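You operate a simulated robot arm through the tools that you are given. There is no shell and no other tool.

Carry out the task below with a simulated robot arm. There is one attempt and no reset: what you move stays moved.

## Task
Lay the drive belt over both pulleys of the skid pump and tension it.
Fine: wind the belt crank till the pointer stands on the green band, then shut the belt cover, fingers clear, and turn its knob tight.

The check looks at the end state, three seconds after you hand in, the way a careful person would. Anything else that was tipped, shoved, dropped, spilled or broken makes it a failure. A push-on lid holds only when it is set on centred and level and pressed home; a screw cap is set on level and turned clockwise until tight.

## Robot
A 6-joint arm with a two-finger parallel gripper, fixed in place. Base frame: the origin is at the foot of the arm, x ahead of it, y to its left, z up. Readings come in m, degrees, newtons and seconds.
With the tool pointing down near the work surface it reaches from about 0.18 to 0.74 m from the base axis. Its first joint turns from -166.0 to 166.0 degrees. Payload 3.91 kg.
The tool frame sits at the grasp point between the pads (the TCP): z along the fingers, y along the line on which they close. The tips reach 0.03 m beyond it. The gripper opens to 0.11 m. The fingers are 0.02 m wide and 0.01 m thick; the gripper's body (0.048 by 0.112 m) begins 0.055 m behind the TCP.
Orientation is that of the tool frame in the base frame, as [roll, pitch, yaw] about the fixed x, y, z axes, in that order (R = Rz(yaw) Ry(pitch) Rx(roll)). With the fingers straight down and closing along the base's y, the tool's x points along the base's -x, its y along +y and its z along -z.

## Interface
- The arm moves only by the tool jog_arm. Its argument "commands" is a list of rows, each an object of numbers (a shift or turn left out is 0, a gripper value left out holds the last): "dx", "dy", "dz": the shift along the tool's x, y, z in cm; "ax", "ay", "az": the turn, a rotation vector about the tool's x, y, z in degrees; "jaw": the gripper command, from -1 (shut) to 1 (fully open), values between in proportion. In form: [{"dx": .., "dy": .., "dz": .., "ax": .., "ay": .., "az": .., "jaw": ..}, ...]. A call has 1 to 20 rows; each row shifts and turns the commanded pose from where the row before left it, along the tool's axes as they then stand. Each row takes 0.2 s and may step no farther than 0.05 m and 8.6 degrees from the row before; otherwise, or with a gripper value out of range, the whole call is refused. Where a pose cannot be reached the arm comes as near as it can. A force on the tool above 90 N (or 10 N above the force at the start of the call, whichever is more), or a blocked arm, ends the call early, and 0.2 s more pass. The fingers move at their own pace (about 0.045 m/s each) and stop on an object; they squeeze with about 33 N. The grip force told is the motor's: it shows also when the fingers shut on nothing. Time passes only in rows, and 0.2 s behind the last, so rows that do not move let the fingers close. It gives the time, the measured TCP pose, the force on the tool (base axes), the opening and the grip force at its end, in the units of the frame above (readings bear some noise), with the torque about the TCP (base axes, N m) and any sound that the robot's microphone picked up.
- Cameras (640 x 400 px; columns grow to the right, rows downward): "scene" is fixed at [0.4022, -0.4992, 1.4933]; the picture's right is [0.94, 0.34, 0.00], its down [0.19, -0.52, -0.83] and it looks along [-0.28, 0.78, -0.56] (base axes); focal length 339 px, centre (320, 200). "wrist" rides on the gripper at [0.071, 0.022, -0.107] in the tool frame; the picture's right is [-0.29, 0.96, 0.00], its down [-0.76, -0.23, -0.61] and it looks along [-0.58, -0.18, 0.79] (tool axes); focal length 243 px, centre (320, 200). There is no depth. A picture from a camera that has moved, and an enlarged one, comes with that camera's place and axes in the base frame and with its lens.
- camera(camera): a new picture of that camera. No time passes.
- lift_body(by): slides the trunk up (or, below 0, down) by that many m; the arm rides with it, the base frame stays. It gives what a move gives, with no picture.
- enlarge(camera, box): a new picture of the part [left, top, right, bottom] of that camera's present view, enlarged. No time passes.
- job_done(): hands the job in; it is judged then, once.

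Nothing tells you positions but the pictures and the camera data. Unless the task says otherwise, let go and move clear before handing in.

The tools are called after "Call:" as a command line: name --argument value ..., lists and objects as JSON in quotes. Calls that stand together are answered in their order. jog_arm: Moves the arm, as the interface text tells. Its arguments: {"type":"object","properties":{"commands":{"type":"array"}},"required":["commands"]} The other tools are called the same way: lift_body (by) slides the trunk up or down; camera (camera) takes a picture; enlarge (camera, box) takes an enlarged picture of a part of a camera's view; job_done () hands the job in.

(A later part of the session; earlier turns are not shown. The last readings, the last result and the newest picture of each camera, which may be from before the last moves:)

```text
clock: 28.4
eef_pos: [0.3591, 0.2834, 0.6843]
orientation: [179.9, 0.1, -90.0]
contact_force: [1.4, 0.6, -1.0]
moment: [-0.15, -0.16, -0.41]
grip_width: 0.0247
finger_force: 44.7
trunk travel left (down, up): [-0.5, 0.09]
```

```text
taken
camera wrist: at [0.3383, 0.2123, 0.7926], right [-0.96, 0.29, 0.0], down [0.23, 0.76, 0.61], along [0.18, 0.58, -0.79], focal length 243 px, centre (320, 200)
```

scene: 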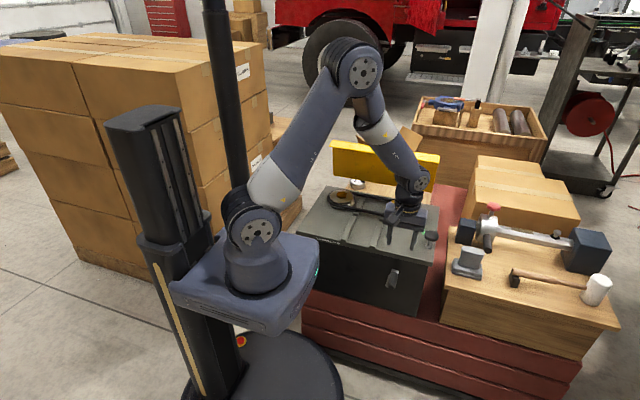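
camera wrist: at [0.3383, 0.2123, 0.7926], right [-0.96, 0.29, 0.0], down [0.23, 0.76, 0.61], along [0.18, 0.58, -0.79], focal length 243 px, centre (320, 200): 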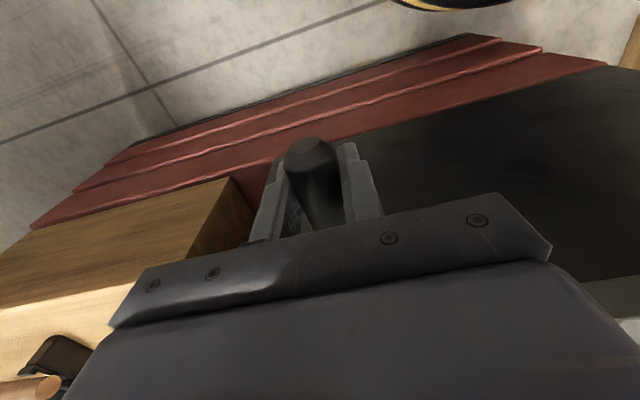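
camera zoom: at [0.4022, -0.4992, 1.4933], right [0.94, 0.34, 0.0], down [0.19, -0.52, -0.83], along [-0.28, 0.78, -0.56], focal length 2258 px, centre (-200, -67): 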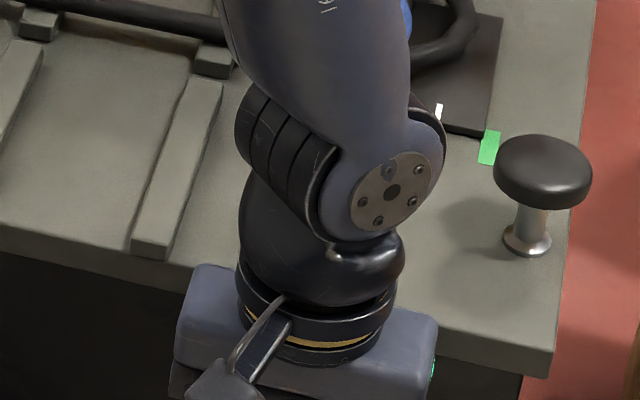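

Handle gripped (25 mm). I'll test a small clockwise turn (as seen from the front) and watch the forces and pointer.

Call:
jog_arm --commands '[{"dy": -0.5, "dz": 0.1}, {"dy": -0.5, "dz": 0.15}, {}]'

Call:
enlarge --camera "scene" --box '[400, 210, 448, 240]'

```text
clock: 29.2
eef_pos: [0.3701, 0.2815, 0.6826]
orientation: [-179.9, 0.1, -89.9]
contact_force: [-0.3, 12.4, -2.4]
moment: [0.45, -0.05, 0.08]
grip_width: 0.024
finger_force: 45.6
trunk travel left (down, up): [-0.5, 0.09]
```

```text
13.33 times, centred on (424, 225) of scene
camera zoom: at [0.4022, -0.4992, 1.4933], right [0.94, 0.34, 0.0], down [0.19, -0.52, -0.83], along [-0.28, 0.78, -0.56], focal length 4515 px, centre (-1067, -133)
```

zoom: 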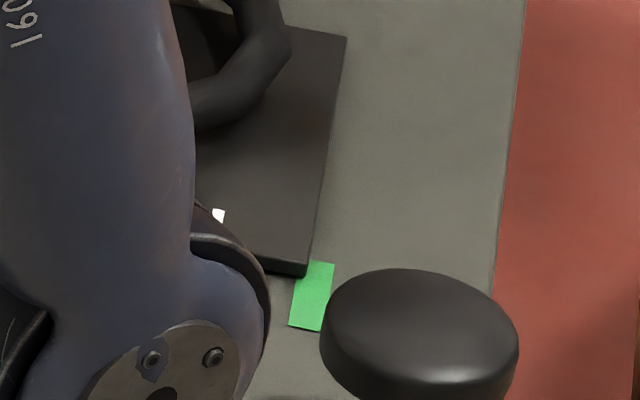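

It turns freely and the pointer moves toward green. Continuing clockwise along the circle.

Call:
jog_arm --commands '[{"dy": -0.7, "dz": 0.34}, {"dy": -0.65, "dz": 0.44}, {"dy": -0.58, "dz": 0.52}, {}]'

Call:
enlarge --camera "scene" --box '[400, 210, 448, 240]'

```text
clock: 30.2
eef_pos: [0.3883, 0.2801, 0.6705]
orientation: [180.0, 0.0, -90.0]
contact_force: [-1.1, 9.6, 3.8]
moment: [-0.63, 0.22, -0.52]
grip_width: 0.0249
finger_force: 45.0
trunk travel left (down, up): [-0.5, 0.09]
```

```text
13.33 times, centred on (424, 225) of scene
camera zoom: at [0.4022, -0.4992, 1.4933], right [0.94, 0.34, 0.0], down [0.19, -0.52, -0.83], along [-0.28, 0.78, -0.56], focal length 4515 px, centre (-1067, -133)
```

zoom: 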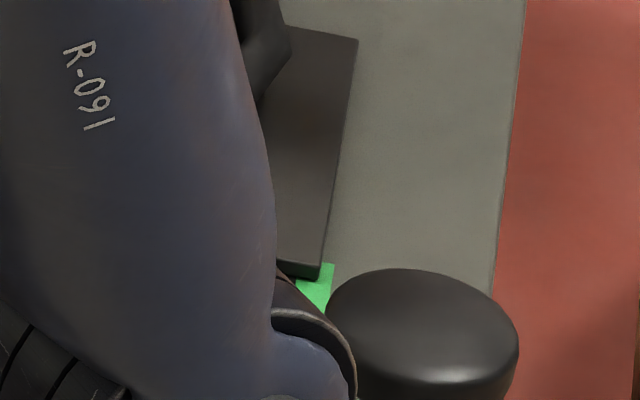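

Slider has advanced about 5 mm over 35°; I need about 29 mm. Continuing clockwise.

Call:
jog_arm --commands '[{"dy": -0.53, "dz": 0.58}, {"dy": -0.46, "dz": 0.66}, {"dy": -0.35, "dz": 0.71}, {}]'

Call:
jog_arm --commands '[{"dy": -0.26, "dz": 0.75}, {"dy": -0.14, "dz": 0.78}, {"dy": -0.04, "dz": 0.8}, {}]'

Call:
enlarge --camera "scene" --box '[360, 180, 456, 240]'

```text
clock: 31.2
eef_pos: [0.4044, 0.2794, 0.6507]
orientation: [179.9, 0.0, -90.0]
contact_force: [-0.3, -1.5, -6.8]
moment: [-0.05, -0.34, 0.01]
grip_width: 0.024
finger_force: 44.6
trunk travel left (down, up): [-0.5, 0.09]
```

```text
clock: 32.2
eef_pos: [0.4094, 0.2803, 0.6279]
orientation: [-179.8, 0.3, -90.0]
contact_force: [20.1, -4.3, 4.9]
moment: [-0.72, 0.23, -0.55]
grip_width: 0.0249
finger_force: 44.8
trunk travel left (down, up): [-0.5, 0.09]
```

```text
6.67 times, centred on (408, 210) of scene
camera zoom: at [0.4022, -0.4992, 1.4933], right [0.94, 0.34, 0.0], down [0.19, -0.52, -0.83], along [-0.28, 0.78, -0.56], focal length 2258 px, centre (-267, 133)
```

zoom: 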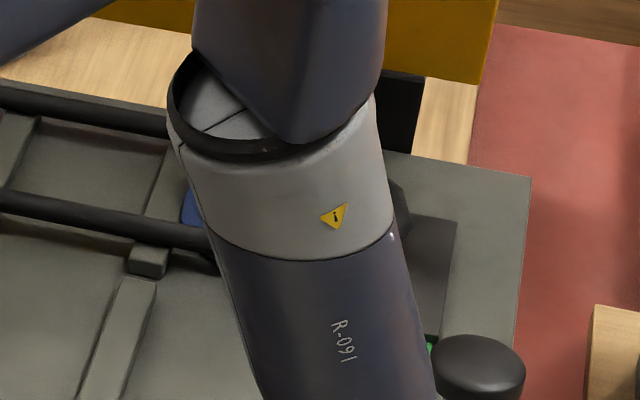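

The fitted circle is centre (0.352, 0.627), r≈0.0575; about 82° done for 11.6 mm. Continuing toward about 205° total.

Call:
jog_arm --commands '[{"dy": -0.1, "dz": 0.8}, {"dy": 0.16, "dz": 0.79}, {"dy": 0.26, "dz": 0.76}, {}]'

Call:
jog_arm --commands '[{"dy": 0.36, "dz": 0.71}, {"dy": 0.46, "dz": 0.66}, {"dy": 0.55, "dz": 0.59}, {}]'

Call:
enlarge --camera "scene" --box '[360, 180, 456, 240]'

```text
clock: 33.2
eef_pos: [0.4078, 0.281, 0.6016]
orientation: [-179.7, 0.3, -90.0]
contact_force: [58.8, -21.9, -15.9]
moment: [-0.17, 0.38, 0.74]
grip_width: 0.0246
finger_force: 44.3
trunk travel left (down, up): [-0.5, 0.09]
```

```text
clock: 34.2
eef_pos: [0.3914, 0.2838, 0.5847]
orientation: [180.0, 0.1, -89.9]
contact_force: [27.1, 9.2, -31.2]
moment: [0.57, -0.07, 0.41]
grip_width: 0.0253
finger_force: 45.0
trunk travel left (down, up): [-0.5, 0.09]
```

```text
6.67 times, centred on (408, 210) of scene
camera zoom: at [0.4022, -0.4992, 1.4933], right [0.94, 0.34, 0.0], down [0.19, -0.52, -0.83], along [-0.28, 0.78, -0.56], focal length 2258 px, centre (-267, 133)
```

zoom: 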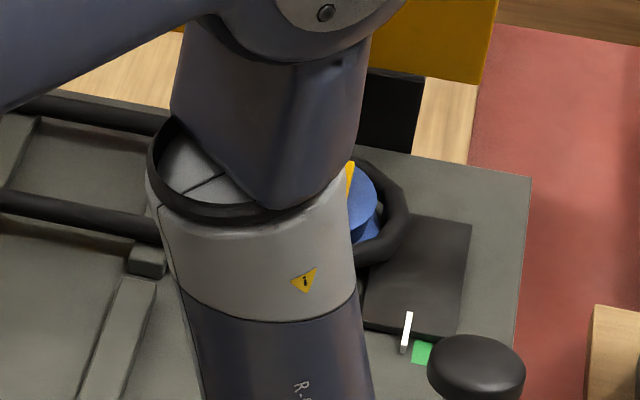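

Pointer now about 10 mm short of the band centre. Continuing around the bottom of the circle.

Call:
jog_arm --commands '[{"dy": 0.49, "dz": 0.64}, {"dy": 0.7, "dz": 0.42}, {"dy": 0.74, "dz": 0.31}, {}]'

Call:
enlarge --camera "scene" --box '[360, 180, 456, 240]'

```text
clock: 35.2
eef_pos: [0.3765, 0.2828, 0.5715]
orientation: [-179.7, 0.3, -90.2]
contact_force: [46.4, 6.4, -9.3]
moment: [-0.85, 2.19, -1.39]
grip_width: 0.0241
finger_force: 44.7
trunk travel left (down, up): [-0.5, 0.09]
```

```text
6.67 times, centred on (408, 210) of scene
camera zoom: at [0.4022, -0.4992, 1.4933], right [0.94, 0.34, 0.0], down [0.19, -0.52, -0.83], along [-0.28, 0.78, -0.56], focal length 2258 px, centre (-267, 133)
```

zoom: 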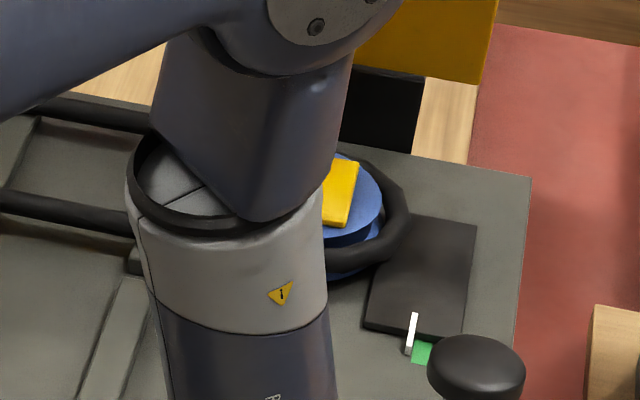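

Some tangential resistance (46 N) appears — likely belt tension. I'll continue in smaller steps.

Call:
jog_arm --commands '[{"dy": 0.78, "dz": 0.21}, {"dy": 0.4, "dz": 0.05}, {}]'

Call:
enlarge --camera "scene" --box '[360, 180, 456, 240]'

Call:
camera --camera "wrist"

```text
clock: 35.6
eef_pos: [0.3758, 0.2838, 0.5723]
orientation: [-179.1, 1.1, -91.0]
contact_force: [51.6, -32.7, -14.8]
moment: [0.11, 2.28, -0.58]
grip_width: 0.0242
finger_force: 45.1
trunk travel left (down, up): [-0.5, 0.09]
stopped in row 2: the force on the tool passed its limit at 96 N (the readings are from after the stop); the commanded pose is now the measured one
```

```text
6.67 times, centred on (408, 210) of scene
camera zoom: at [0.4022, -0.4992, 1.4933], right [0.94, 0.34, 0.0], down [0.19, -0.52, -0.83], along [-0.28, 0.78, -0.56], focal length 2258 px, centre (-267, 133)
```

zoom: 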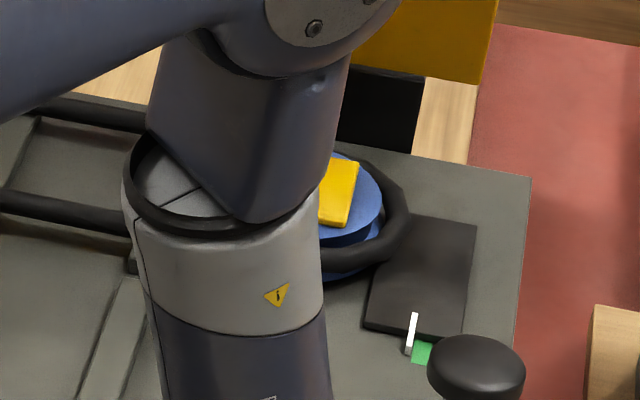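

```text
taken
camera wrist: at [0.352, 0.2117, 0.6786], right [-0.95, 0.31, -0.01], down [0.23, 0.74, 0.63], along [0.2, 0.59, -0.78], focal length 243 px, centre (320, 200)
```

wrist: 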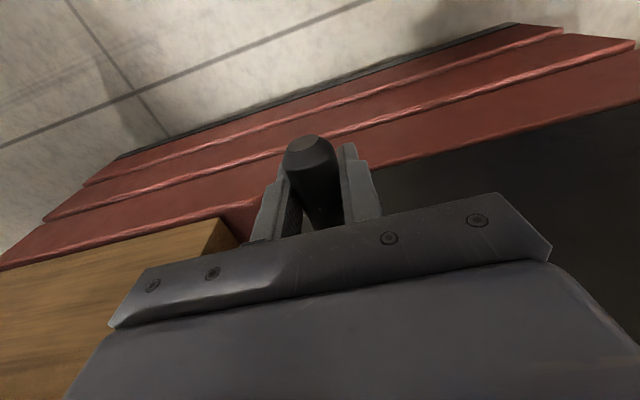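

The force acts about 4.4 cm above the TCP, so the gripper is touching the crank hub, not feeling belt tension. I'll back off slightly, open, slide toward the handle's free end and tilt the fingers in from the front for clearance.

Call:
jog_arm --commands '[{"dy": -0.3}, {"jaw": -0.25}, {"jaw": -0.25}, {"dx": 0.8}, {"dx": 0.7}, {}]'

Call:
camera --camera "wrist"

```text
clock: 37.0
eef_pos: [0.3738, 0.2704, 0.5723]
orientation: [-179.3, 0.6, -90.5]
contact_force: [-0.3, 0.2, 0.1]
moment: [-0.04, 0.01, 0.01]
grip_width: 0.0413
finger_force: 0.0
trunk travel left (down, up): [-0.5, 0.09]
```

```text
taken
camera wrist: at [0.35, 0.1985, 0.679], right [-0.95, 0.3, -0.01], down [0.23, 0.75, 0.62], along [0.19, 0.59, -0.78], focal length 243 px, centre (320, 200)
```

wrist: 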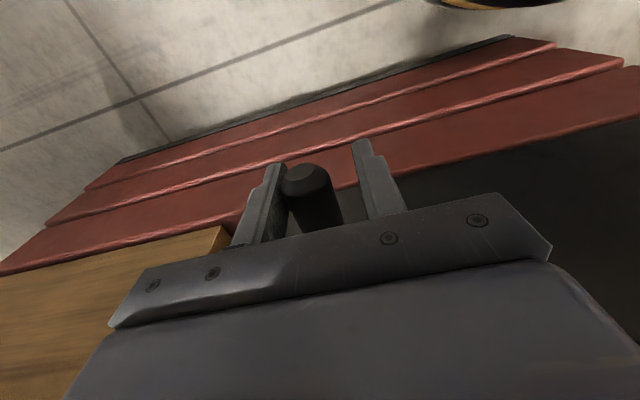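

Free of contact. The handle is a little to +x; I'll recentre and tilt the tool ~32° so the gripper body stays out front, then regrip.

Call:
jog_arm --commands '[{"dy": -0.7}, {"ay": -8}, {"ay": -8}, {"ay": -8}, {"ay": -8}, {}]'

Call:
camera --camera "wrist"

Call:
camera --camera "scene"

```text
clock: 38.4
eef_pos: [0.3742, 0.2693, 0.5719]
orientation: [178.8, 26.6, -90.7]
contact_force: [0.2, -0.1, 0.1]
moment: [-0.02, 0.0, 0.02]
grip_width: 0.041
finger_force: 0.0
out of reach, approached as far as the arm can: row 3
trunk travel left (down, up): [-0.5, 0.09]
```

```text
taken
camera wrist: at [0.3541, 0.1594, 0.6384], right [-0.95, 0.26, 0.15], down [0.25, 0.41, 0.88], along [0.17, 0.87, -0.45], focal length 243 px, centre (320, 200)
```

wrist: 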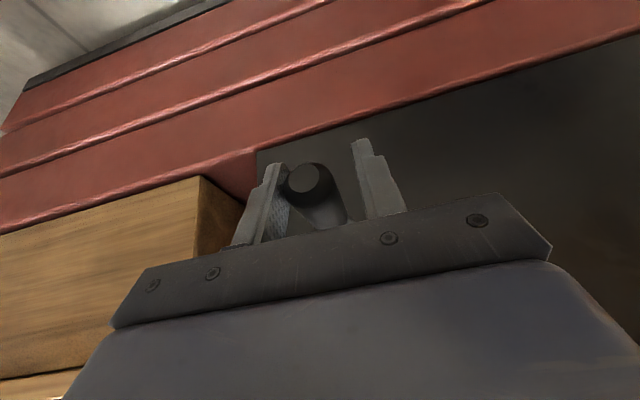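

```text
taken
```

scene: 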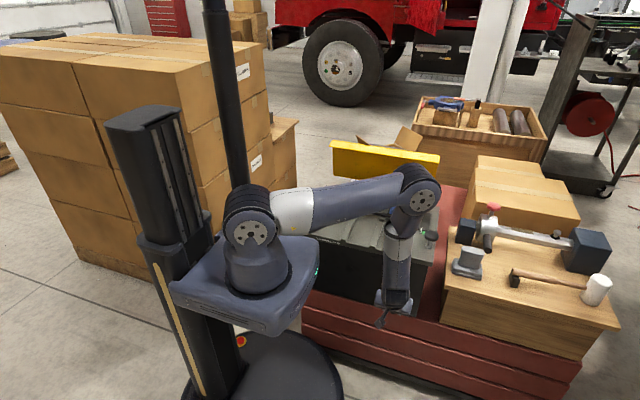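

The tilt reached ~27° before the arm's limit, which is enough clearance. I'll close on the handle and check.

Call:
jog_arm --commands '[{"jaw": -1}, {"jaw": -1}, {"jaw": -1}, {}]'

Call:
camera --camera "wrist"

Call:
enlarge --camera "scene" --box '[360, 180, 456, 240]'

```text
clock: 39.4
eef_pos: [0.3741, 0.2711, 0.5731]
orientation: [178.9, 26.5, -90.7]
contact_force: [2.9, 0.4, -7.4]
moment: [0.62, -0.06, 0.32]
grip_width: 0.0242
finger_force: 44.9
trunk travel left (down, up): [-0.5, 0.09]
```

```text
taken
camera wrist: at [0.3544, 0.1596, 0.6382], right [-0.95, 0.26, 0.15], down [0.25, 0.41, 0.88], along [0.17, 0.87, -0.45], focal length 243 px, centre (320, 200)
```

wrist: 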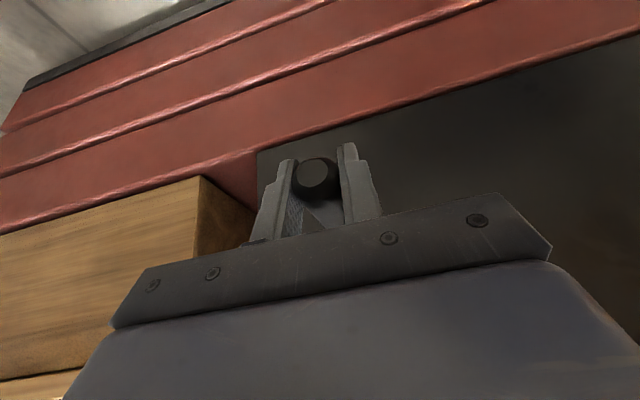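

```text
6.67 times, centred on (408, 210) of scene
camera zoom: at [0.4022, -0.4992, 1.4933], right [0.94, 0.34, 0.0], down [0.19, -0.52, -0.83], along [-0.28, 0.78, -0.56], focal length 2258 px, centre (-267, 133)
```

zoom: 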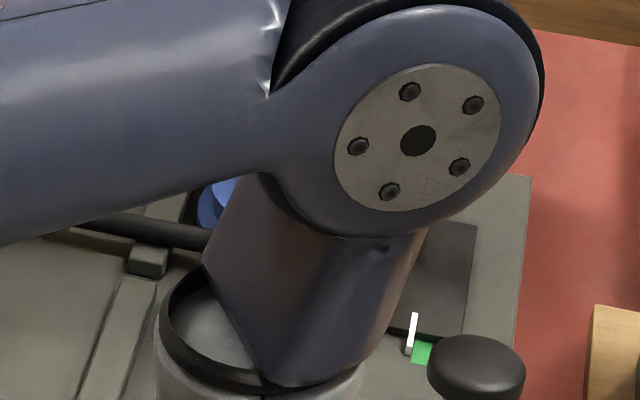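

Gripped near the free end. Continuing the turn clockwise in small steps.

Call:
jog_arm --commands '[{"dy": 0.72, "dz": 0.21, "dx": 0.1}, {"dy": 0.78, "dz": 0.125, "dx": 0.06}, {}]'

Call:
enlarge --camera "scene" --box '[360, 180, 456, 240]'

```text
clock: 40.2
eef_pos: [0.3606, 0.2706, 0.5682]
orientation: [178.9, 26.4, -90.8]
contact_force: [16.7, 3.6, -10.3]
moment: [0.31, 0.78, 0.11]
grip_width: 0.0251
finger_force: 45.4
trunk travel left (down, up): [-0.5, 0.09]
```

```text
6.67 times, centred on (408, 210) of scene
camera zoom: at [0.4022, -0.4992, 1.4933], right [0.94, 0.34, 0.0], down [0.19, -0.52, -0.83], along [-0.28, 0.78, -0.56], focal length 2258 px, centre (-267, 133)
```

zoom: 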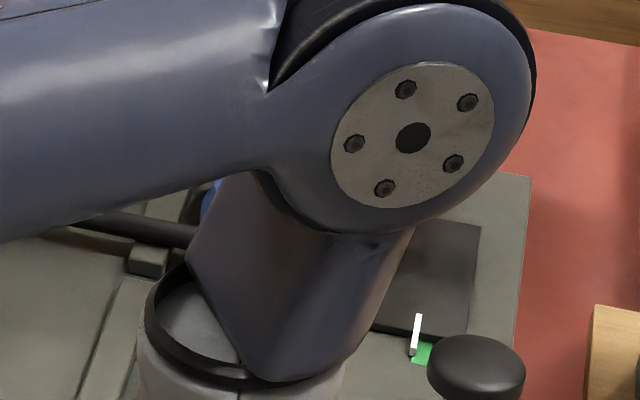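

Call:
jog_arm --commands '[{"dy": 0.8, "dz": 0.03, "dx": 0.01}, {"dy": 0.79, "dz": -0.08, "dx": -0.04}, {}]'

Call:
jog_arm --commands '[{"dy": 0.77, "dz": -0.17, "dx": -0.08}, {}]'

Call:
enlarge --camera "scene" --box '[400, 210, 448, 240]'

```text
clock: 41.0
eef_pos: [0.3482, 0.271, 0.569]
orientation: [178.2, 26.0, -91.0]
contact_force: [2.6, -21.1, -12.3]
moment: [-0.2, 0.11, 0.58]
grip_width: 0.0253
finger_force: 44.4
out of reach, approached as far as the arm can: row 2
trunk travel left (down, up): [-0.5, 0.09]
```

```text
clock: 41.6
eef_pos: [0.3463, 0.2742, 0.5718]
orientation: [178.3, 25.8, -90.8]
contact_force: [-4.0, -28.0, -20.9]
moment: [-0.25, -0.07, 0.55]
grip_width: 0.026
finger_force: 45.3
out of reach, approached as far as the arm can: row 1
trunk travel left (down, up): [-0.5, 0.09]
```

```text
13.33 times, centred on (424, 225) of scene
camera zoom: at [0.4022, -0.4992, 1.4933], right [0.94, 0.34, 0.0], down [0.19, -0.52, -0.83], along [-0.28, 0.78, -0.56], focal length 4515 px, centre (-1067, -133)
```

zoom: 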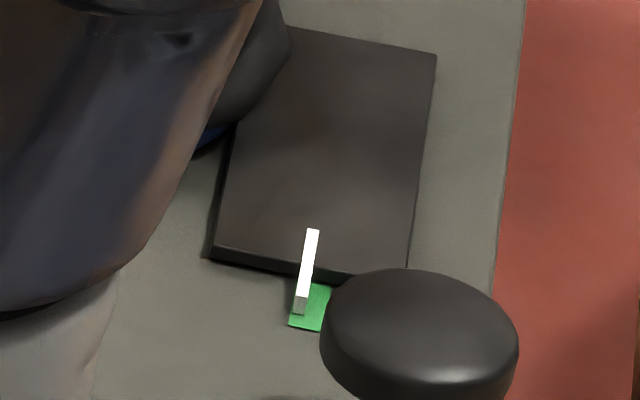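

Pointer is on the green band but near its left side. I'll release, reduce the tilt (the arm hit its reach limit), regrip and turn about 12° more to centre it.

Call:
jog_arm --commands '[{"jaw": -0.25}, {"jaw": -0.25}, {"jaw": -0.25}, {"ay": 7}, {"ay": 7}, {"ay": 7}, {}]'

Call:
camera --camera "wrist"

Call:
enlarge --camera "scene" --box '[400, 210, 448, 240]'

```text
clock: 43.2
eef_pos: [0.346, 0.2758, 0.5739]
orientation: [178.4, 8.9, -90.4]
contact_force: [0.0, -0.4, 0.1]
moment: [0.0, 0.02, -0.03]
grip_width: 0.0414
finger_force: 0.1
out of reach, approached as far as the arm can: row 6
trunk travel left (down, up): [-0.5, 0.09]
```

```text
taken
camera wrist: at [0.3269, 0.191, 0.6694], right [-0.95, 0.29, 0.07], down [0.25, 0.66, 0.71], along [0.16, 0.7, -0.7], focal length 243 px, centre (320, 200)
```

wrist: 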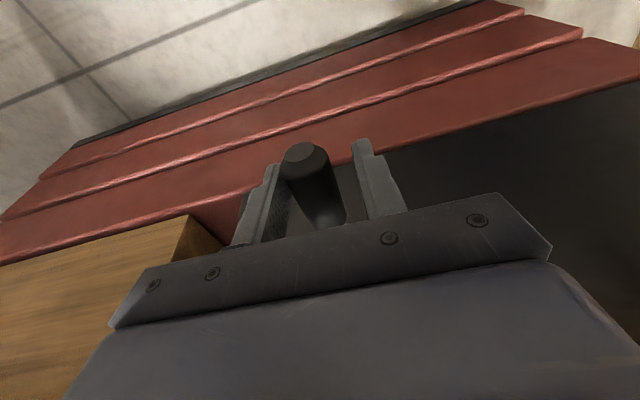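

```text
13.33 times, centred on (424, 225) of scene
camera zoom: at [0.4022, -0.4992, 1.4933], right [0.94, 0.34, 0.0], down [0.19, -0.52, -0.83], along [-0.28, 0.78, -0.56], focal length 4515 px, centre (-1067, -133)
```

zoom: 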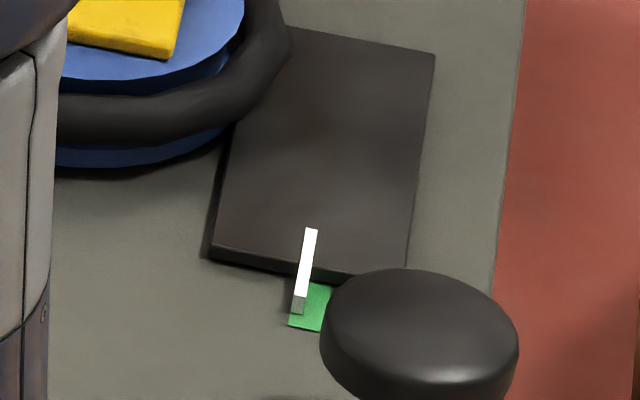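

I'll try pushing the handle further with the +x finger (−x direction along the bottom of the circle).

Call:
jog_arm --commands '[{"dy": 0.6}, {"dy": 0.6}, {}]'

Call:
enlarge --camera "scene" --box '[400, 210, 448, 240]'

```text
clock: 44.0
eef_pos: [0.3354, 0.2776, 0.5726]
orientation: [178.2, 8.9, -90.4]
contact_force: [1.7, 0.8, -0.6]
moment: [0.0, -0.01, 0.0]
grip_width: 0.0418
finger_force: 1.0
trunk travel left (down, up): [-0.5, 0.09]
```

```text
13.33 times, centred on (424, 225) of scene
camera zoom: at [0.4022, -0.4992, 1.4933], right [0.94, 0.34, 0.0], down [0.19, -0.52, -0.83], along [-0.28, 0.78, -0.56], focal length 4515 px, centre (-1067, -133)
```

zoom: 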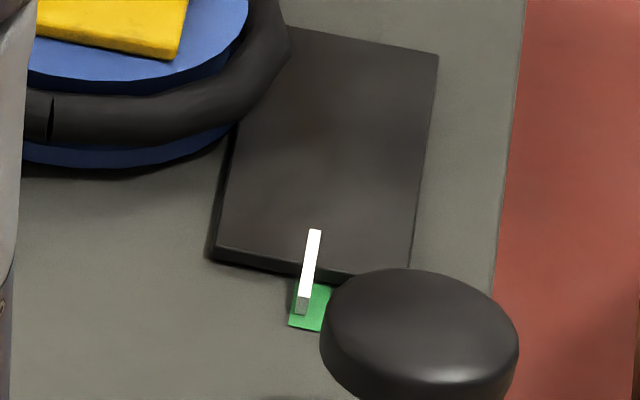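

Works with little force. Pushing about 1.2 cm more.

Call:
jog_arm --commands '[{"dy": 0.6, "dz": -0.1}, {"dy": 0.6, "dz": -0.2}, {}]'

Call:
enlarge --camera "scene" --box '[400, 210, 448, 240]'

```text
clock: 44.8
eef_pos: [0.3232, 0.2782, 0.5786]
orientation: [178.1, 8.9, -90.4]
contact_force: [1.2, 0.4, -0.2]
moment: [-0.04, -0.03, 0.01]
grip_width: 0.0419
finger_force: 0.2
trunk travel left (down, up): [-0.5, 0.09]
```

```text
13.33 times, centred on (424, 225) of scene
camera zoom: at [0.4022, -0.4992, 1.4933], right [0.94, 0.34, 0.0], down [0.19, -0.52, -0.83], along [-0.28, 0.78, -0.56], focal length 4515 px, centre (-1067, -133)
```

zoom: 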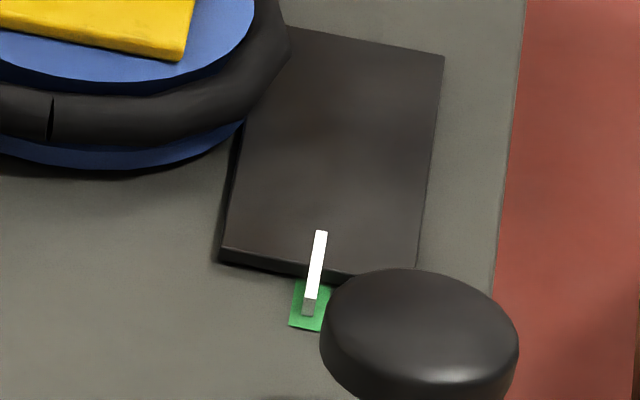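

The pointer is centred on the green band. I'll back the finger off the handle, withdraw toward −y and raise, then inspect the belt.

Call:
jog_arm --commands '[{"dy": -0.5}, {"dx": 3}, {"dx": 3.5}, {"dz": -4.5}, {"dz": -4.5}, {"dz": -4.5}, {"dz": -4.5}, {"dz": -4.5}, {"dz": -4.5}, {"ay": 8}, {}]'

Call:
enlarge --camera "scene" --box '[300, 150, 440, 238]'

Call:
camera --camera "scene"

```text
clock: 47.2
eef_pos: [0.3356, 0.1732, 0.8341]
orientation: [178.1, 0.8, -90.1]
contact_force: [0.6, 0.2, 0.2]
moment: [0.0, -0.03, -0.01]
grip_width: 0.041
finger_force: 0.0
trunk travel left (down, up): [-0.5, 0.09]
```

```text
4.55 times, centred on (370, 194) of scene
camera zoom: at [0.4022, -0.4992, 1.4933], right [0.94, 0.34, 0.0], down [0.19, -0.52, -0.83], along [-0.28, 0.78, -0.56], focal length 1539 px, centre (93, 227)
```

zoom: 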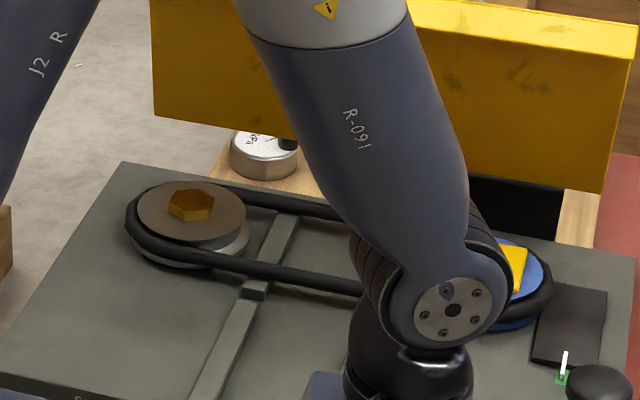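

```text
taken
```

scene: 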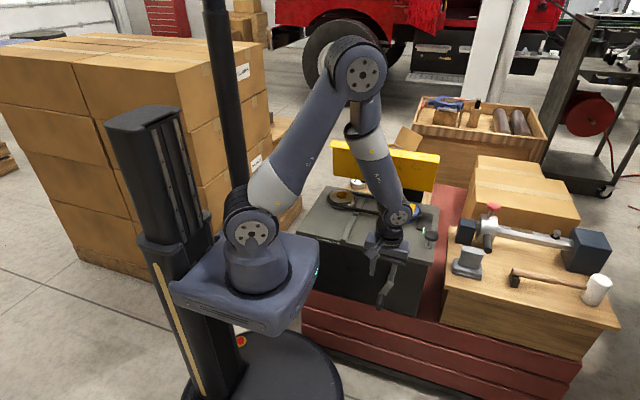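

Crank done and belt still around both pulleys. Now for the cover I need a better 3D measurement; I'll go up to a viewpoint on the left looking +x along the cover.

Call:
jog_arm --commands '[{"dz": -4.5, "jaw": -1}, {"dz": -4.5}, {"dz": -4.5}, {"dz": -4.5}, {"dz": -4.5}, {"dz": -4.5}, {"dz": -4.5}, {"az": 8.2}, {"az": 8.2}, {"az": 8.2}, {"az": 8.2}, {"az": 8.2}, {"az": 8.2}, {"az": 8.2}, {"az": 8.2}, {"az": 8.2}, {"az": 8.2}, {"az": 8}]'

Call:
jog_arm --commands '[{"dx": 4, "dy": 2.8}, {"dx": 4, "dy": 2.8}, {"dx": 4, "dy": 2.8}, {"dx": 4, "dy": 2.8}, {"dx": 4, "dy": 2.8}, {"dx": 4, "dy": 2.8}, {"dx": 4, "dy": 2.8}, {"dy": 4.5}, {"dy": 4.5}, {"dy": 4}, {}]'

Call:
camera --camera "wrist"

Call:
enlarge --camera "scene" --box '[300, 130, 460, 230]'

```text
clock: 51.0
eef_pos: [0.3463, 0.1661, 1.1479]
orientation: [179.0, -1.9, 179.7]
contact_force: [-0.6, 0.0, -0.1]
moment: [0.0, -0.03, 0.01]
grip_width: 0.0001
finger_force: 32.9
trunk travel left (down, up): [-0.5, 0.09]
```

```text
clock: 53.4
eef_pos: [0.0657, 0.4885, 1.1605]
orientation: [179.2, -1.7, 179.9]
contact_force: [-0.3, 0.8, 0.4]
moment: [0.01, -0.03, 0.03]
grip_width: 0.0
finger_force: 33.9
trunk travel left (down, up): [-0.5, 0.09]
```

```text
taken
camera wrist: at [-0.0017, 0.5096, 1.2712], right [0.29, 0.96, 0.01], down [0.78, -0.24, 0.58], along [0.56, -0.17, -0.81], focal length 243 px, centre (320, 200)
```

wrist: 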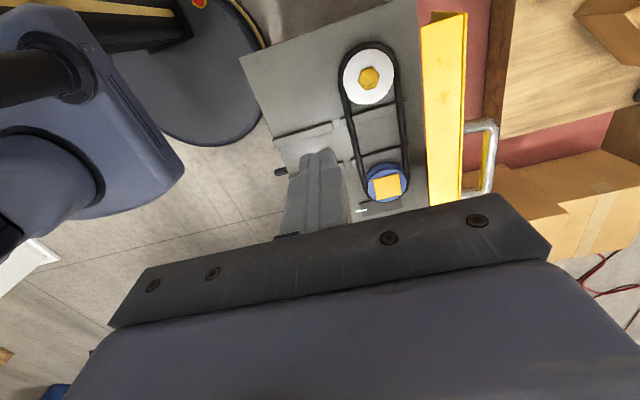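

```text
4.00 times, centred on (380, 180) of scene
camera zoom: at [0.4022, -0.4992, 1.4933], right [0.94, 0.34, 0.0], down [0.19, -0.52, -0.83], along [-0.28, 0.78, -0.56], focal length 1354 px, centre (80, 280)
```

zoom: 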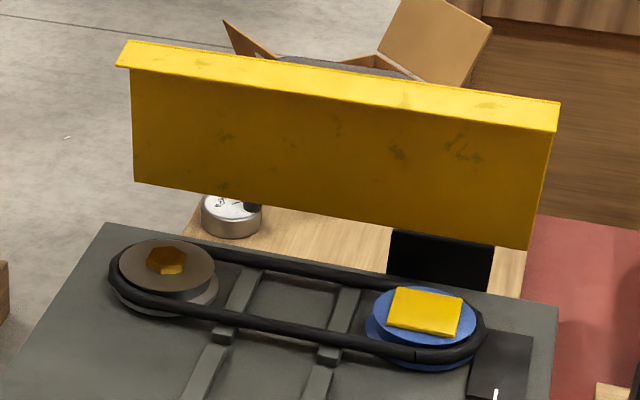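

The belt now wraps both pulleys snugly. I'll measure the cover and its handle.

Call:
enlarge --camera "wrist" --box '[380, 0, 540, 100]'

Call:
enlarge --camera "wrist" --box '[380, 100, 540, 200]'

Call:
enlarge --camera "wrist" --box '[310, 30, 438, 214]'

```text
4.00 times, centred on (460, 50) of wrist
camera zoom: at [-0.0017, 0.5096, 1.2712], right [0.29, 0.96, 0.01], down [0.78, -0.24, 0.58], along [0.56, -0.17, -0.81], focal length 970 px, centre (-240, 800)
```

zoom: 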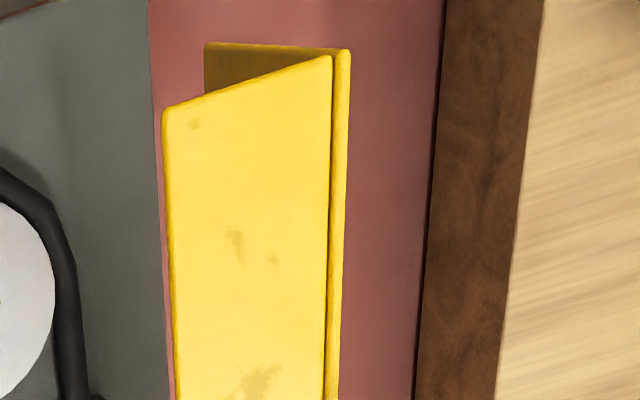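

```text
4.00 times, centred on (460, 150) of wrist
camera zoom: at [-0.0017, 0.5096, 1.2712], right [0.29, 0.96, 0.01], down [0.78, -0.24, 0.58], along [0.56, -0.17, -0.81], focal length 970 px, centre (-240, 400)
```

zoom: 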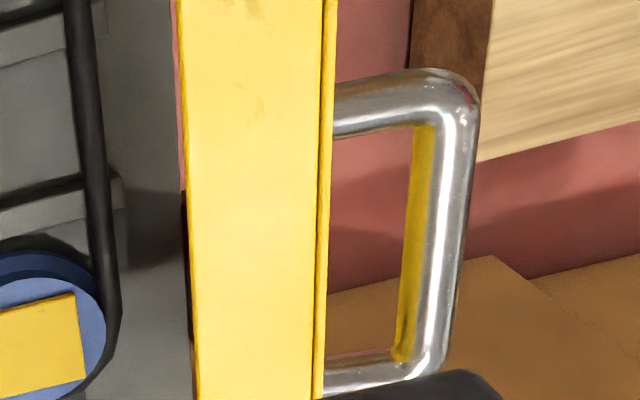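

```text
2.17 times, centred on (374, 122) of wrist
camera zoom: at [-0.0017, 0.5096, 1.2712], right [0.29, 0.96, 0.01], down [0.78, -0.24, 0.58], along [0.56, -0.17, -0.81], focal length 527 px, centre (203, 370)
```

zoom: 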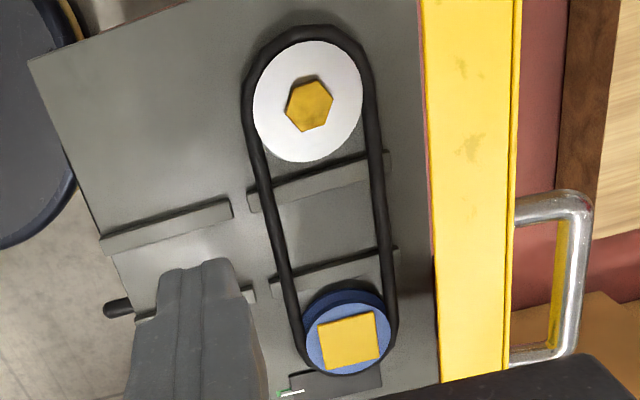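

Cover: panel leans slightly forward, hinge near (y 0.69, z 0.785), top edge at about (y 0.66, z 0.96), spanning x 0.03–0.435; the handle bar is at x 0.18–0.28. I'll bring the closed fingers behind the panel, left of the handle, and push it over from outside.

Call:
jog_arm --commands '[{"dx": -0.75, "dy": 3.9, "dz": 0.5}, {"dx": -0.75, "dy": 3.9, "dz": 0.5}, {"dx": -0.75, "dy": 3.9, "dz": 1}, {"dx": -0.75, "dy": 3.9, "dz": 1}, {"dx": -0.75, "dy": 3.9, "dz": 2}, {"dx": -0.65, "dy": 3.7, "dz": 2}, {}]'

Call:
enlarge --camera "scene" --box '[290, 90, 450, 190]'

Call:
camera --camera "wrist"

```text
clock: 55.0
eef_pos: [0.0968, 0.6455, 1.1269]
orientation: [179.0, -1.7, 179.9]
contact_force: [-0.6, -0.3, -0.3]
moment: [0.04, 0.02, 0.04]
grip_width: 0.0
finger_force: 33.1
out of reach, approached as far as the arm can: row 4, 5, 6
trunk travel left (down, up): [-0.5, 0.09]
```

```text
4.00 times, centred on (370, 140) of scene
camera zoom: at [0.4022, -0.4992, 1.4933], right [0.94, 0.34, 0.0], down [0.19, -0.52, -0.83], along [-0.28, 0.78, -0.56], focal length 1354 px, centre (120, 440)
```

zoom: 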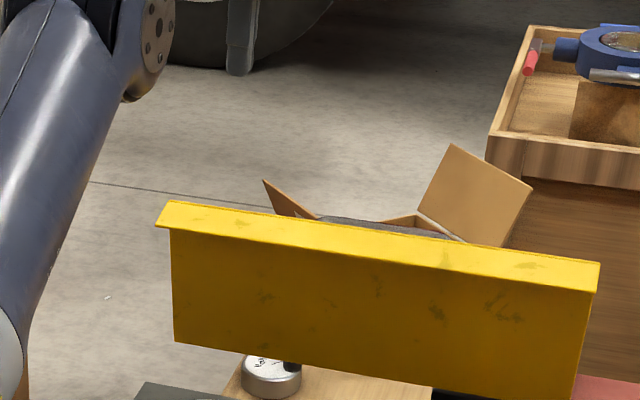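

```text
taken
camera wrist: at [0.0293, 0.6663, 1.2384], right [0.29, 0.96, 0.01], down [0.78, -0.24, 0.58], along [0.56, -0.16, -0.81], focal length 243 px, centre (320, 200)
```

wrist: 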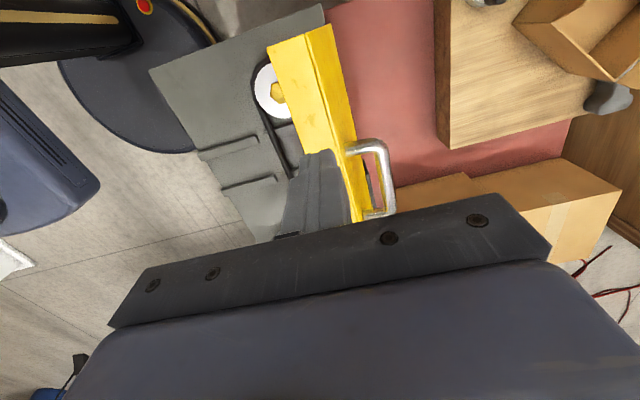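

Reach is limited up there. I'll back off, raise the trunk fully, and instead tilt the tool ~20° to grip the cover's handle bar, which gives full control when closing.

Call:
jog_arm --commands '[{"dy": -4}, {"dy": -4}, {"dy": -4}, {}]'

Call:
lift_body --by 0.088

```text
clock: 56.0
eef_pos: [0.0964, 0.5247, 1.1269]
orientation: [179.1, -1.8, 179.9]
contact_force: [0.4, -1.2, -0.7]
moment: [0.06, 0.0, 0.01]
grip_width: 0.0002
finger_force: 33.0
trunk travel left (down, up): [-0.5, 0.09]
```

```text
clock: 57.3
eef_pos: [0.0962, 0.5258, 1.2139]
orientation: [179.1, -1.7, 179.9]
contact_force: [-0.2, -0.4, 0.2]
moment: [0.0, -0.01, 0.05]
grip_width: 0.0001
finger_force: 32.8
trunk travel left (down, up): [-0.588, 0.002]
```

Call:
jog_arm --commands '[{"dx": -3.4, "ax": -5, "jaw": 0}, {"dx": -3.4, "ax": -5}, {"dx": -3.4, "ax": -5}, {"dx": -3.4, "ax": -5}, {"dy": 2.27, "dz": 2.95}, {"dy": 2.27, "dz": 2.95}, {"dy": 2.27, "dz": 2.95}, {}]'

Call:
camera --camera "wrist"

Call:
enlarge --camera "scene" --box '[290, 90, 450, 190]'

```text
clock: 59.1
eef_pos: [0.2303, 0.6202, 1.154]
orientation: [159.2, -1.6, 179.9]
contact_force: [-0.1, 0.2, -0.3]
moment: [0.02, -0.04, 0.0]
grip_width: 0.0551
finger_force: 0.2
trunk travel left (down, up): [-0.588, 0.002]
```

```text
taken
camera wrist: at [0.1635, 0.603, 1.2653], right [0.3, 0.89, 0.33], down [0.77, -0.43, 0.46], along [0.56, 0.12, -0.82], focal length 243 px, centre (320, 200)
```

wrist: 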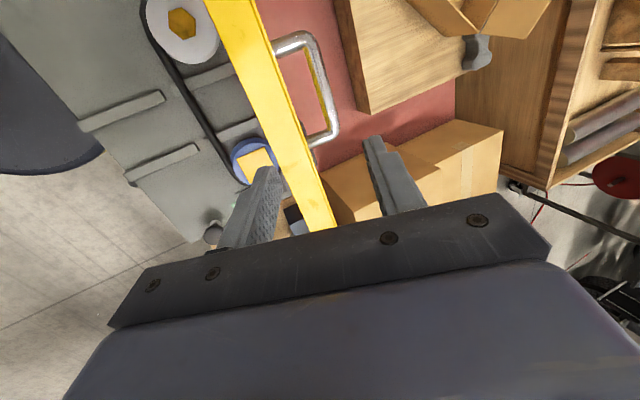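

```text
4.00 times, centred on (370, 140) of scene
camera zoom: at [0.4022, -0.4992, 1.4933], right [0.94, 0.34, 0.0], down [0.19, -0.52, -0.83], along [-0.28, 0.78, -0.56], focal length 1354 px, centre (120, 440)
```

zoom: 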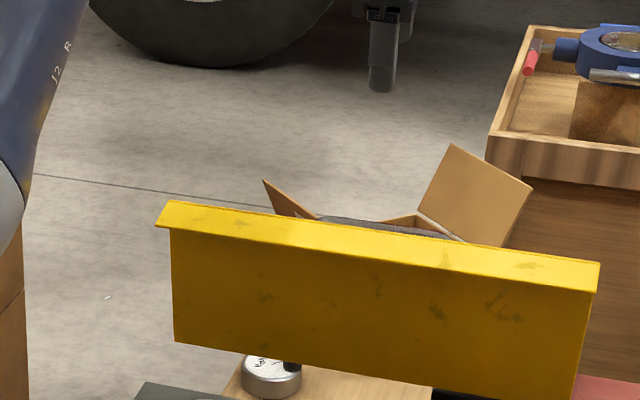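

The bar is at about (0.231, 0.705, 0.944), nearly straight along the tool axis. I'll approach along the fingers and check midway.

Call:
jog_arm --commands '[{"dy": 0.5, "dz": 4}, {"dz": 4.5}, {"dz": 4.5}, {}]'

Call:
camera --camera "wrist"

Call:
enlarge --camera "scene" --box '[310, 110, 438, 190]'

```text
clock: 60.1
eef_pos: [0.2309, 0.6738, 1.0295]
orientation: [159.1, -1.9, 179.9]
contact_force: [0.0, 0.1, -0.2]
moment: [0.01, 0.01, -0.03]
grip_width: 0.055
finger_force: 0.0
trunk travel left (down, up): [-0.588, 0.002]
```

```text
taken
camera wrist: at [0.164, 0.6564, 1.1413], right [0.3, 0.89, 0.33], down [0.77, -0.43, 0.46], along [0.56, 0.12, -0.82], focal length 243 px, centre (320, 200)
```

wrist: 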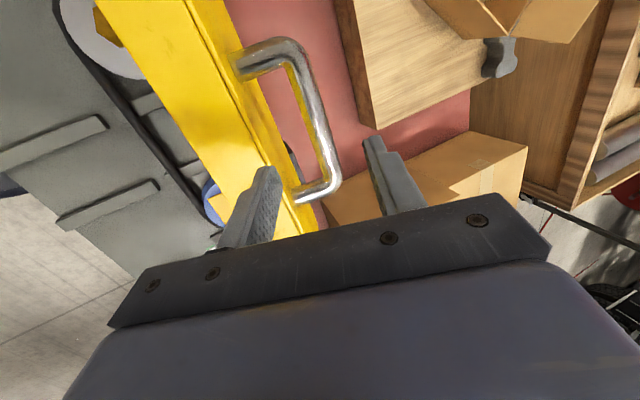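

```text
5.00 times, centred on (374, 150) of scene
camera zoom: at [0.4022, -0.4992, 1.4933], right [0.94, 0.34, 0.0], down [0.19, -0.52, -0.83], along [-0.28, 0.78, -0.56], focal length 1693 px, centre (50, 450)
```

zoom: 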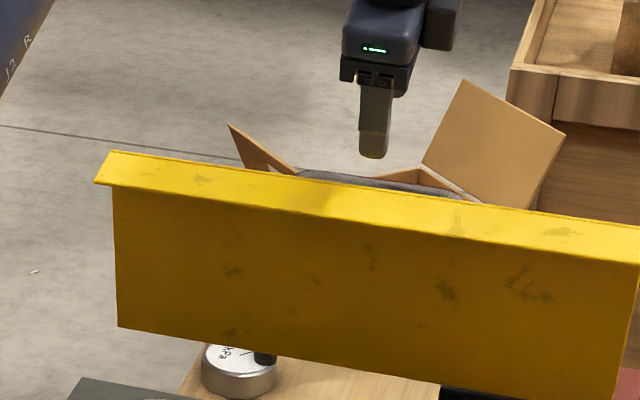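

Bar lies between the fingers. I'll narrow the opening slightly for clearance to the panel and continue down.

Call:
jog_arm --commands '[{"dy": 0.2, "jaw": -0.15}, {"dz": 2.5}, {"dz": 2.5}, {}]'

Call:
camera --camera "wrist"

```text
clock: 61.1
eef_pos: [0.2266, 0.6922, 0.9854]
orientation: [159.1, -1.7, 179.9]
contact_force: [-0.6, 0.0, -0.7]
moment: [0.0, 0.02, -0.02]
grip_width: 0.0469
finger_force: 0.1
trunk travel left (down, up): [-0.588, 0.002]
```

```text
taken
camera wrist: at [0.1594, 0.6747, 1.0977], right [0.3, 0.89, 0.33], down [0.77, -0.43, 0.46], along [0.56, 0.12, -0.82], focal length 243 px, centre (320, 200)
```

wrist: 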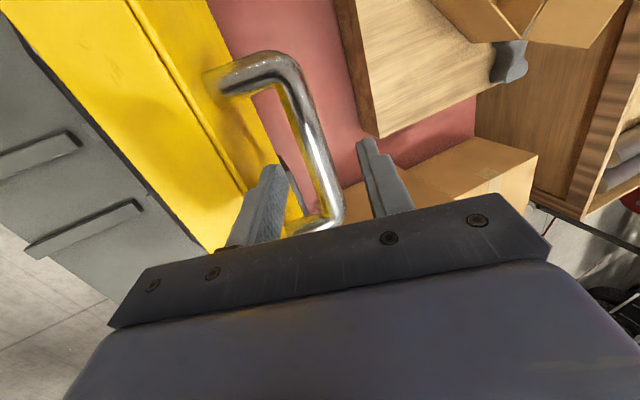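

Call:
jog_arm --commands '[{"dz": 1.8, "dy": -0.05}, {"dz": 1.7}, {}]'

Call:
camera --camera "wrist"

```text
clock: 61.9
eef_pos: [0.2249, 0.705, 0.9518]
orientation: [159.0, -1.8, 179.9]
contact_force: [0.9, 0.8, 0.8]
moment: [0.01, 0.03, -0.03]
grip_width: 0.0467
finger_force: 0.0
trunk travel left (down, up): [-0.588, 0.002]
```

```text
taken
camera wrist: at [0.1579, 0.6879, 1.0635], right [0.3, 0.89, 0.33], down [0.77, -0.43, 0.46], along [0.56, 0.12, -0.82], focal length 243 px, centre (320, 200)
```

wrist: 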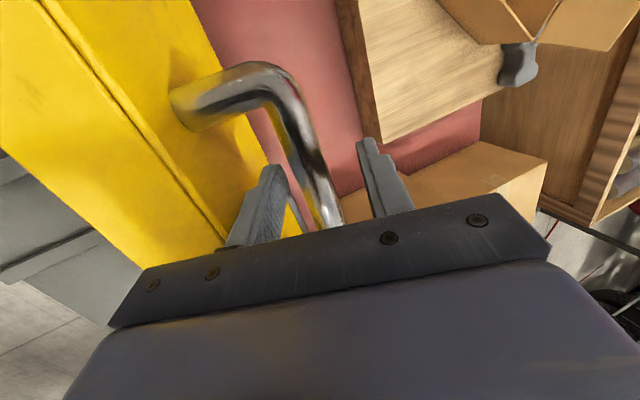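

The bar is between the fingers with no contact. Closing.

Call:
jog_arm --commands '[{"jaw": -1}, {"jaw": -1}, {"jaw": -1}, {}]'

Call:
camera --camera "wrist"

```text
clock: 62.9
eef_pos: [0.2251, 0.702, 0.9514]
orientation: [159.5, -1.8, 179.9]
contact_force: [-2.1, -25.0, -9.0]
moment: [-0.31, -0.2, 0.71]
grip_width: 0.0198
finger_force: 45.3
trunk travel left (down, up): [-0.588, 0.002]
```

```text
taken
camera wrist: at [0.1579, 0.685, 1.062], right [0.3, 0.9, 0.33], down [0.77, -0.43, 0.46], along [0.56, 0.11, -0.82], focal length 243 px, centre (320, 200)
```

wrist: 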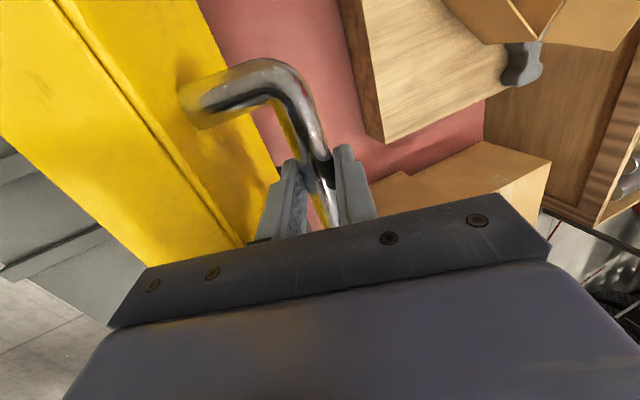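

Gripped the handle (20 mm bar). I'll test a small pull toward −y and watch forces.

Call:
jog_arm --commands '[{"dy": -0.47, "dz": -0.18}, {"dy": -0.47, "dz": -0.18}, {"dy": -0.47, "dz": -0.18}, {}]'

Call:
enlarge --camera "scene" --box '[300, 110, 460, 210]'

```text
clock: 63.9
eef_pos: [0.2245, 0.6915, 0.952]
orientation: [159.1, -1.7, 179.9]
contact_force: [-0.2, 3.4, -16.7]
moment: [0.17, -1.06, 0.34]
grip_width: 0.0197
finger_force: 45.3
trunk travel left (down, up): [-0.588, 0.002]
```

```text
4.00 times, centred on (380, 160) of scene
camera zoom: at [0.4022, -0.4992, 1.4933], right [0.94, 0.34, 0.0], down [0.19, -0.52, -0.83], along [-0.28, 0.78, -0.56], focal length 1354 px, centre (80, 360)
```

zoom: 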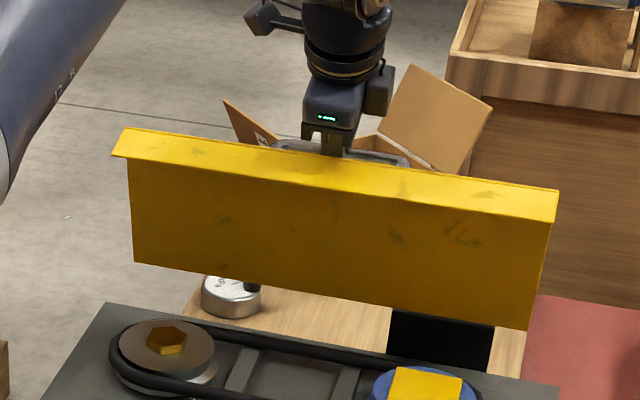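

Call:
jog_arm --commands '[{"dy": -1.0, "dz": -0.2}, {"dy": -1.0, "dz": -0.2}, {}]'

Call:
jog_arm --commands '[{"dy": -1.0, "dz": -0.1}, {"dy": -1.0, "dz": -0.1}, {}]'

```text
clock: 64.7
eef_pos: [0.2248, 0.6696, 0.9535]
orientation: [158.8, -1.7, 179.9]
contact_force: [-1.0, 2.7, 11.5]
moment: [0.37, -0.16, 0.66]
grip_width: 0.0196
finger_force: 45.4
trunk travel left (down, up): [-0.588, 0.002]
```

```text
clock: 65.5
eef_pos: [0.2257, 0.6473, 0.9491]
orientation: [158.9, -1.7, 179.8]
contact_force: [-1.0, -4.7, 21.7]
moment: [0.12, -0.92, 0.42]
grip_width: 0.0196
finger_force: 45.3
trunk travel left (down, up): [-0.588, 0.002]
```

The arc is now well fitted: centre ≈ (y 0.681, z 0.799), r≈0.154 for the TCP. Following it down in stages.

Call:
jog_arm --commands '[{"dy": -0.99, "dz": -0.11}, {"dy": -0.99, "dz": -0.11}, {"dy": -1.08, "dz": 0.07}, {"dy": -1.08, "dz": 0.07}, {}]'

Call:
jog_arm --commands '[{"dy": -1.06, "dz": 0.21}, {"dy": -1.06, "dz": 0.21}, {"dy": -1.02, "dz": 0.36}, {"dy": -1.02, "dz": 0.36}, {}]'

Call:
enlarge --camera "scene" --box '[300, 130, 460, 230]'

```text
clock: 66.7
eef_pos: [0.2255, 0.6076, 0.9311]
orientation: [159.1, -1.7, 179.9]
contact_force: [-1.6, -11.2, 13.2]
moment: [-0.04, -0.62, 0.5]
grip_width: 0.0198
finger_force: 45.1
trunk travel left (down, up): [-0.588, 0.002]
```

```text
clock: 67.9
eef_pos: [0.2254, 0.5751, 0.9061]
orientation: [159.1, -1.8, 179.8]
contact_force: [9.4, 0.0, -2.2]
moment: [0.16, -1.01, 0.35]
grip_width: 0.0198
finger_force: 45.0
trunk travel left (down, up): [-0.588, 0.002]
```

```text
4.00 times, centred on (380, 180) of scene
camera zoom: at [0.4022, -0.4992, 1.4933], right [0.94, 0.34, 0.0], down [0.19, -0.52, -0.83], along [-0.28, 0.78, -0.56], focal length 1354 px, centre (80, 280)
```

zoom: 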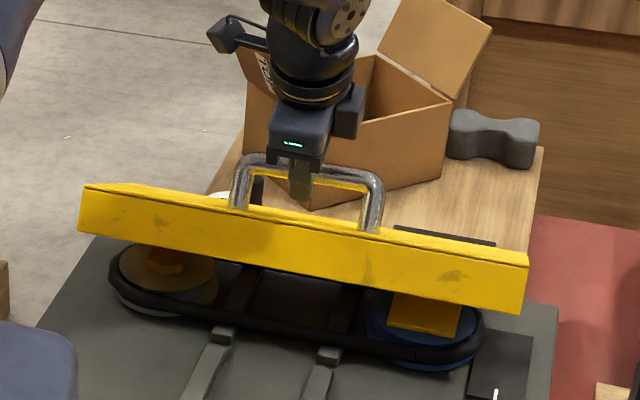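

The cover is coming down nicely. Continuing with the next stage.

Call:
jog_arm --commands '[{"dy": -0.95, "dz": 0.5}, {"dy": -0.95, "dz": 0.5}, {"dy": -0.88, "dz": 0.62}, {"dy": -0.88, "dz": 0.62}, {}]'

Call:
enlarge --camera "scene" --box '[300, 150, 460, 250]'

```text
clock: 69.1
eef_pos: [0.2242, 0.5501, 0.8705]
orientation: [159.2, -1.8, 179.8]
contact_force: [14.5, -1.0, -2.2]
moment: [0.08, -0.79, 0.52]
grip_width: 0.0197
finger_force: 45.0
trunk travel left (down, up): [-0.588, 0.002]
```

```text
4.00 times, centred on (380, 200) of scene
camera zoom: at [0.4022, -0.4992, 1.4933], right [0.94, 0.34, 0.0], down [0.19, -0.52, -0.83], along [-0.28, 0.78, -0.56], focal length 1354 px, centre (80, 200)
```

zoom: 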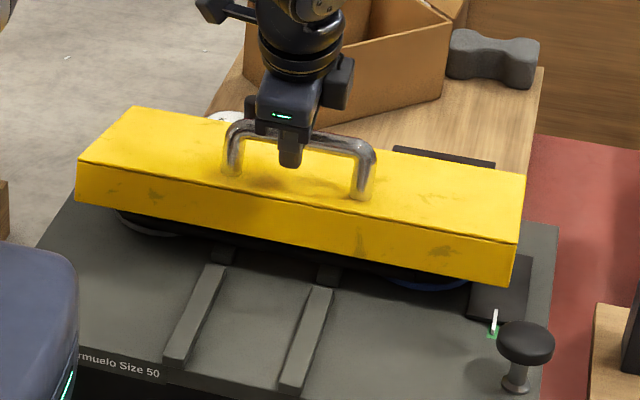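

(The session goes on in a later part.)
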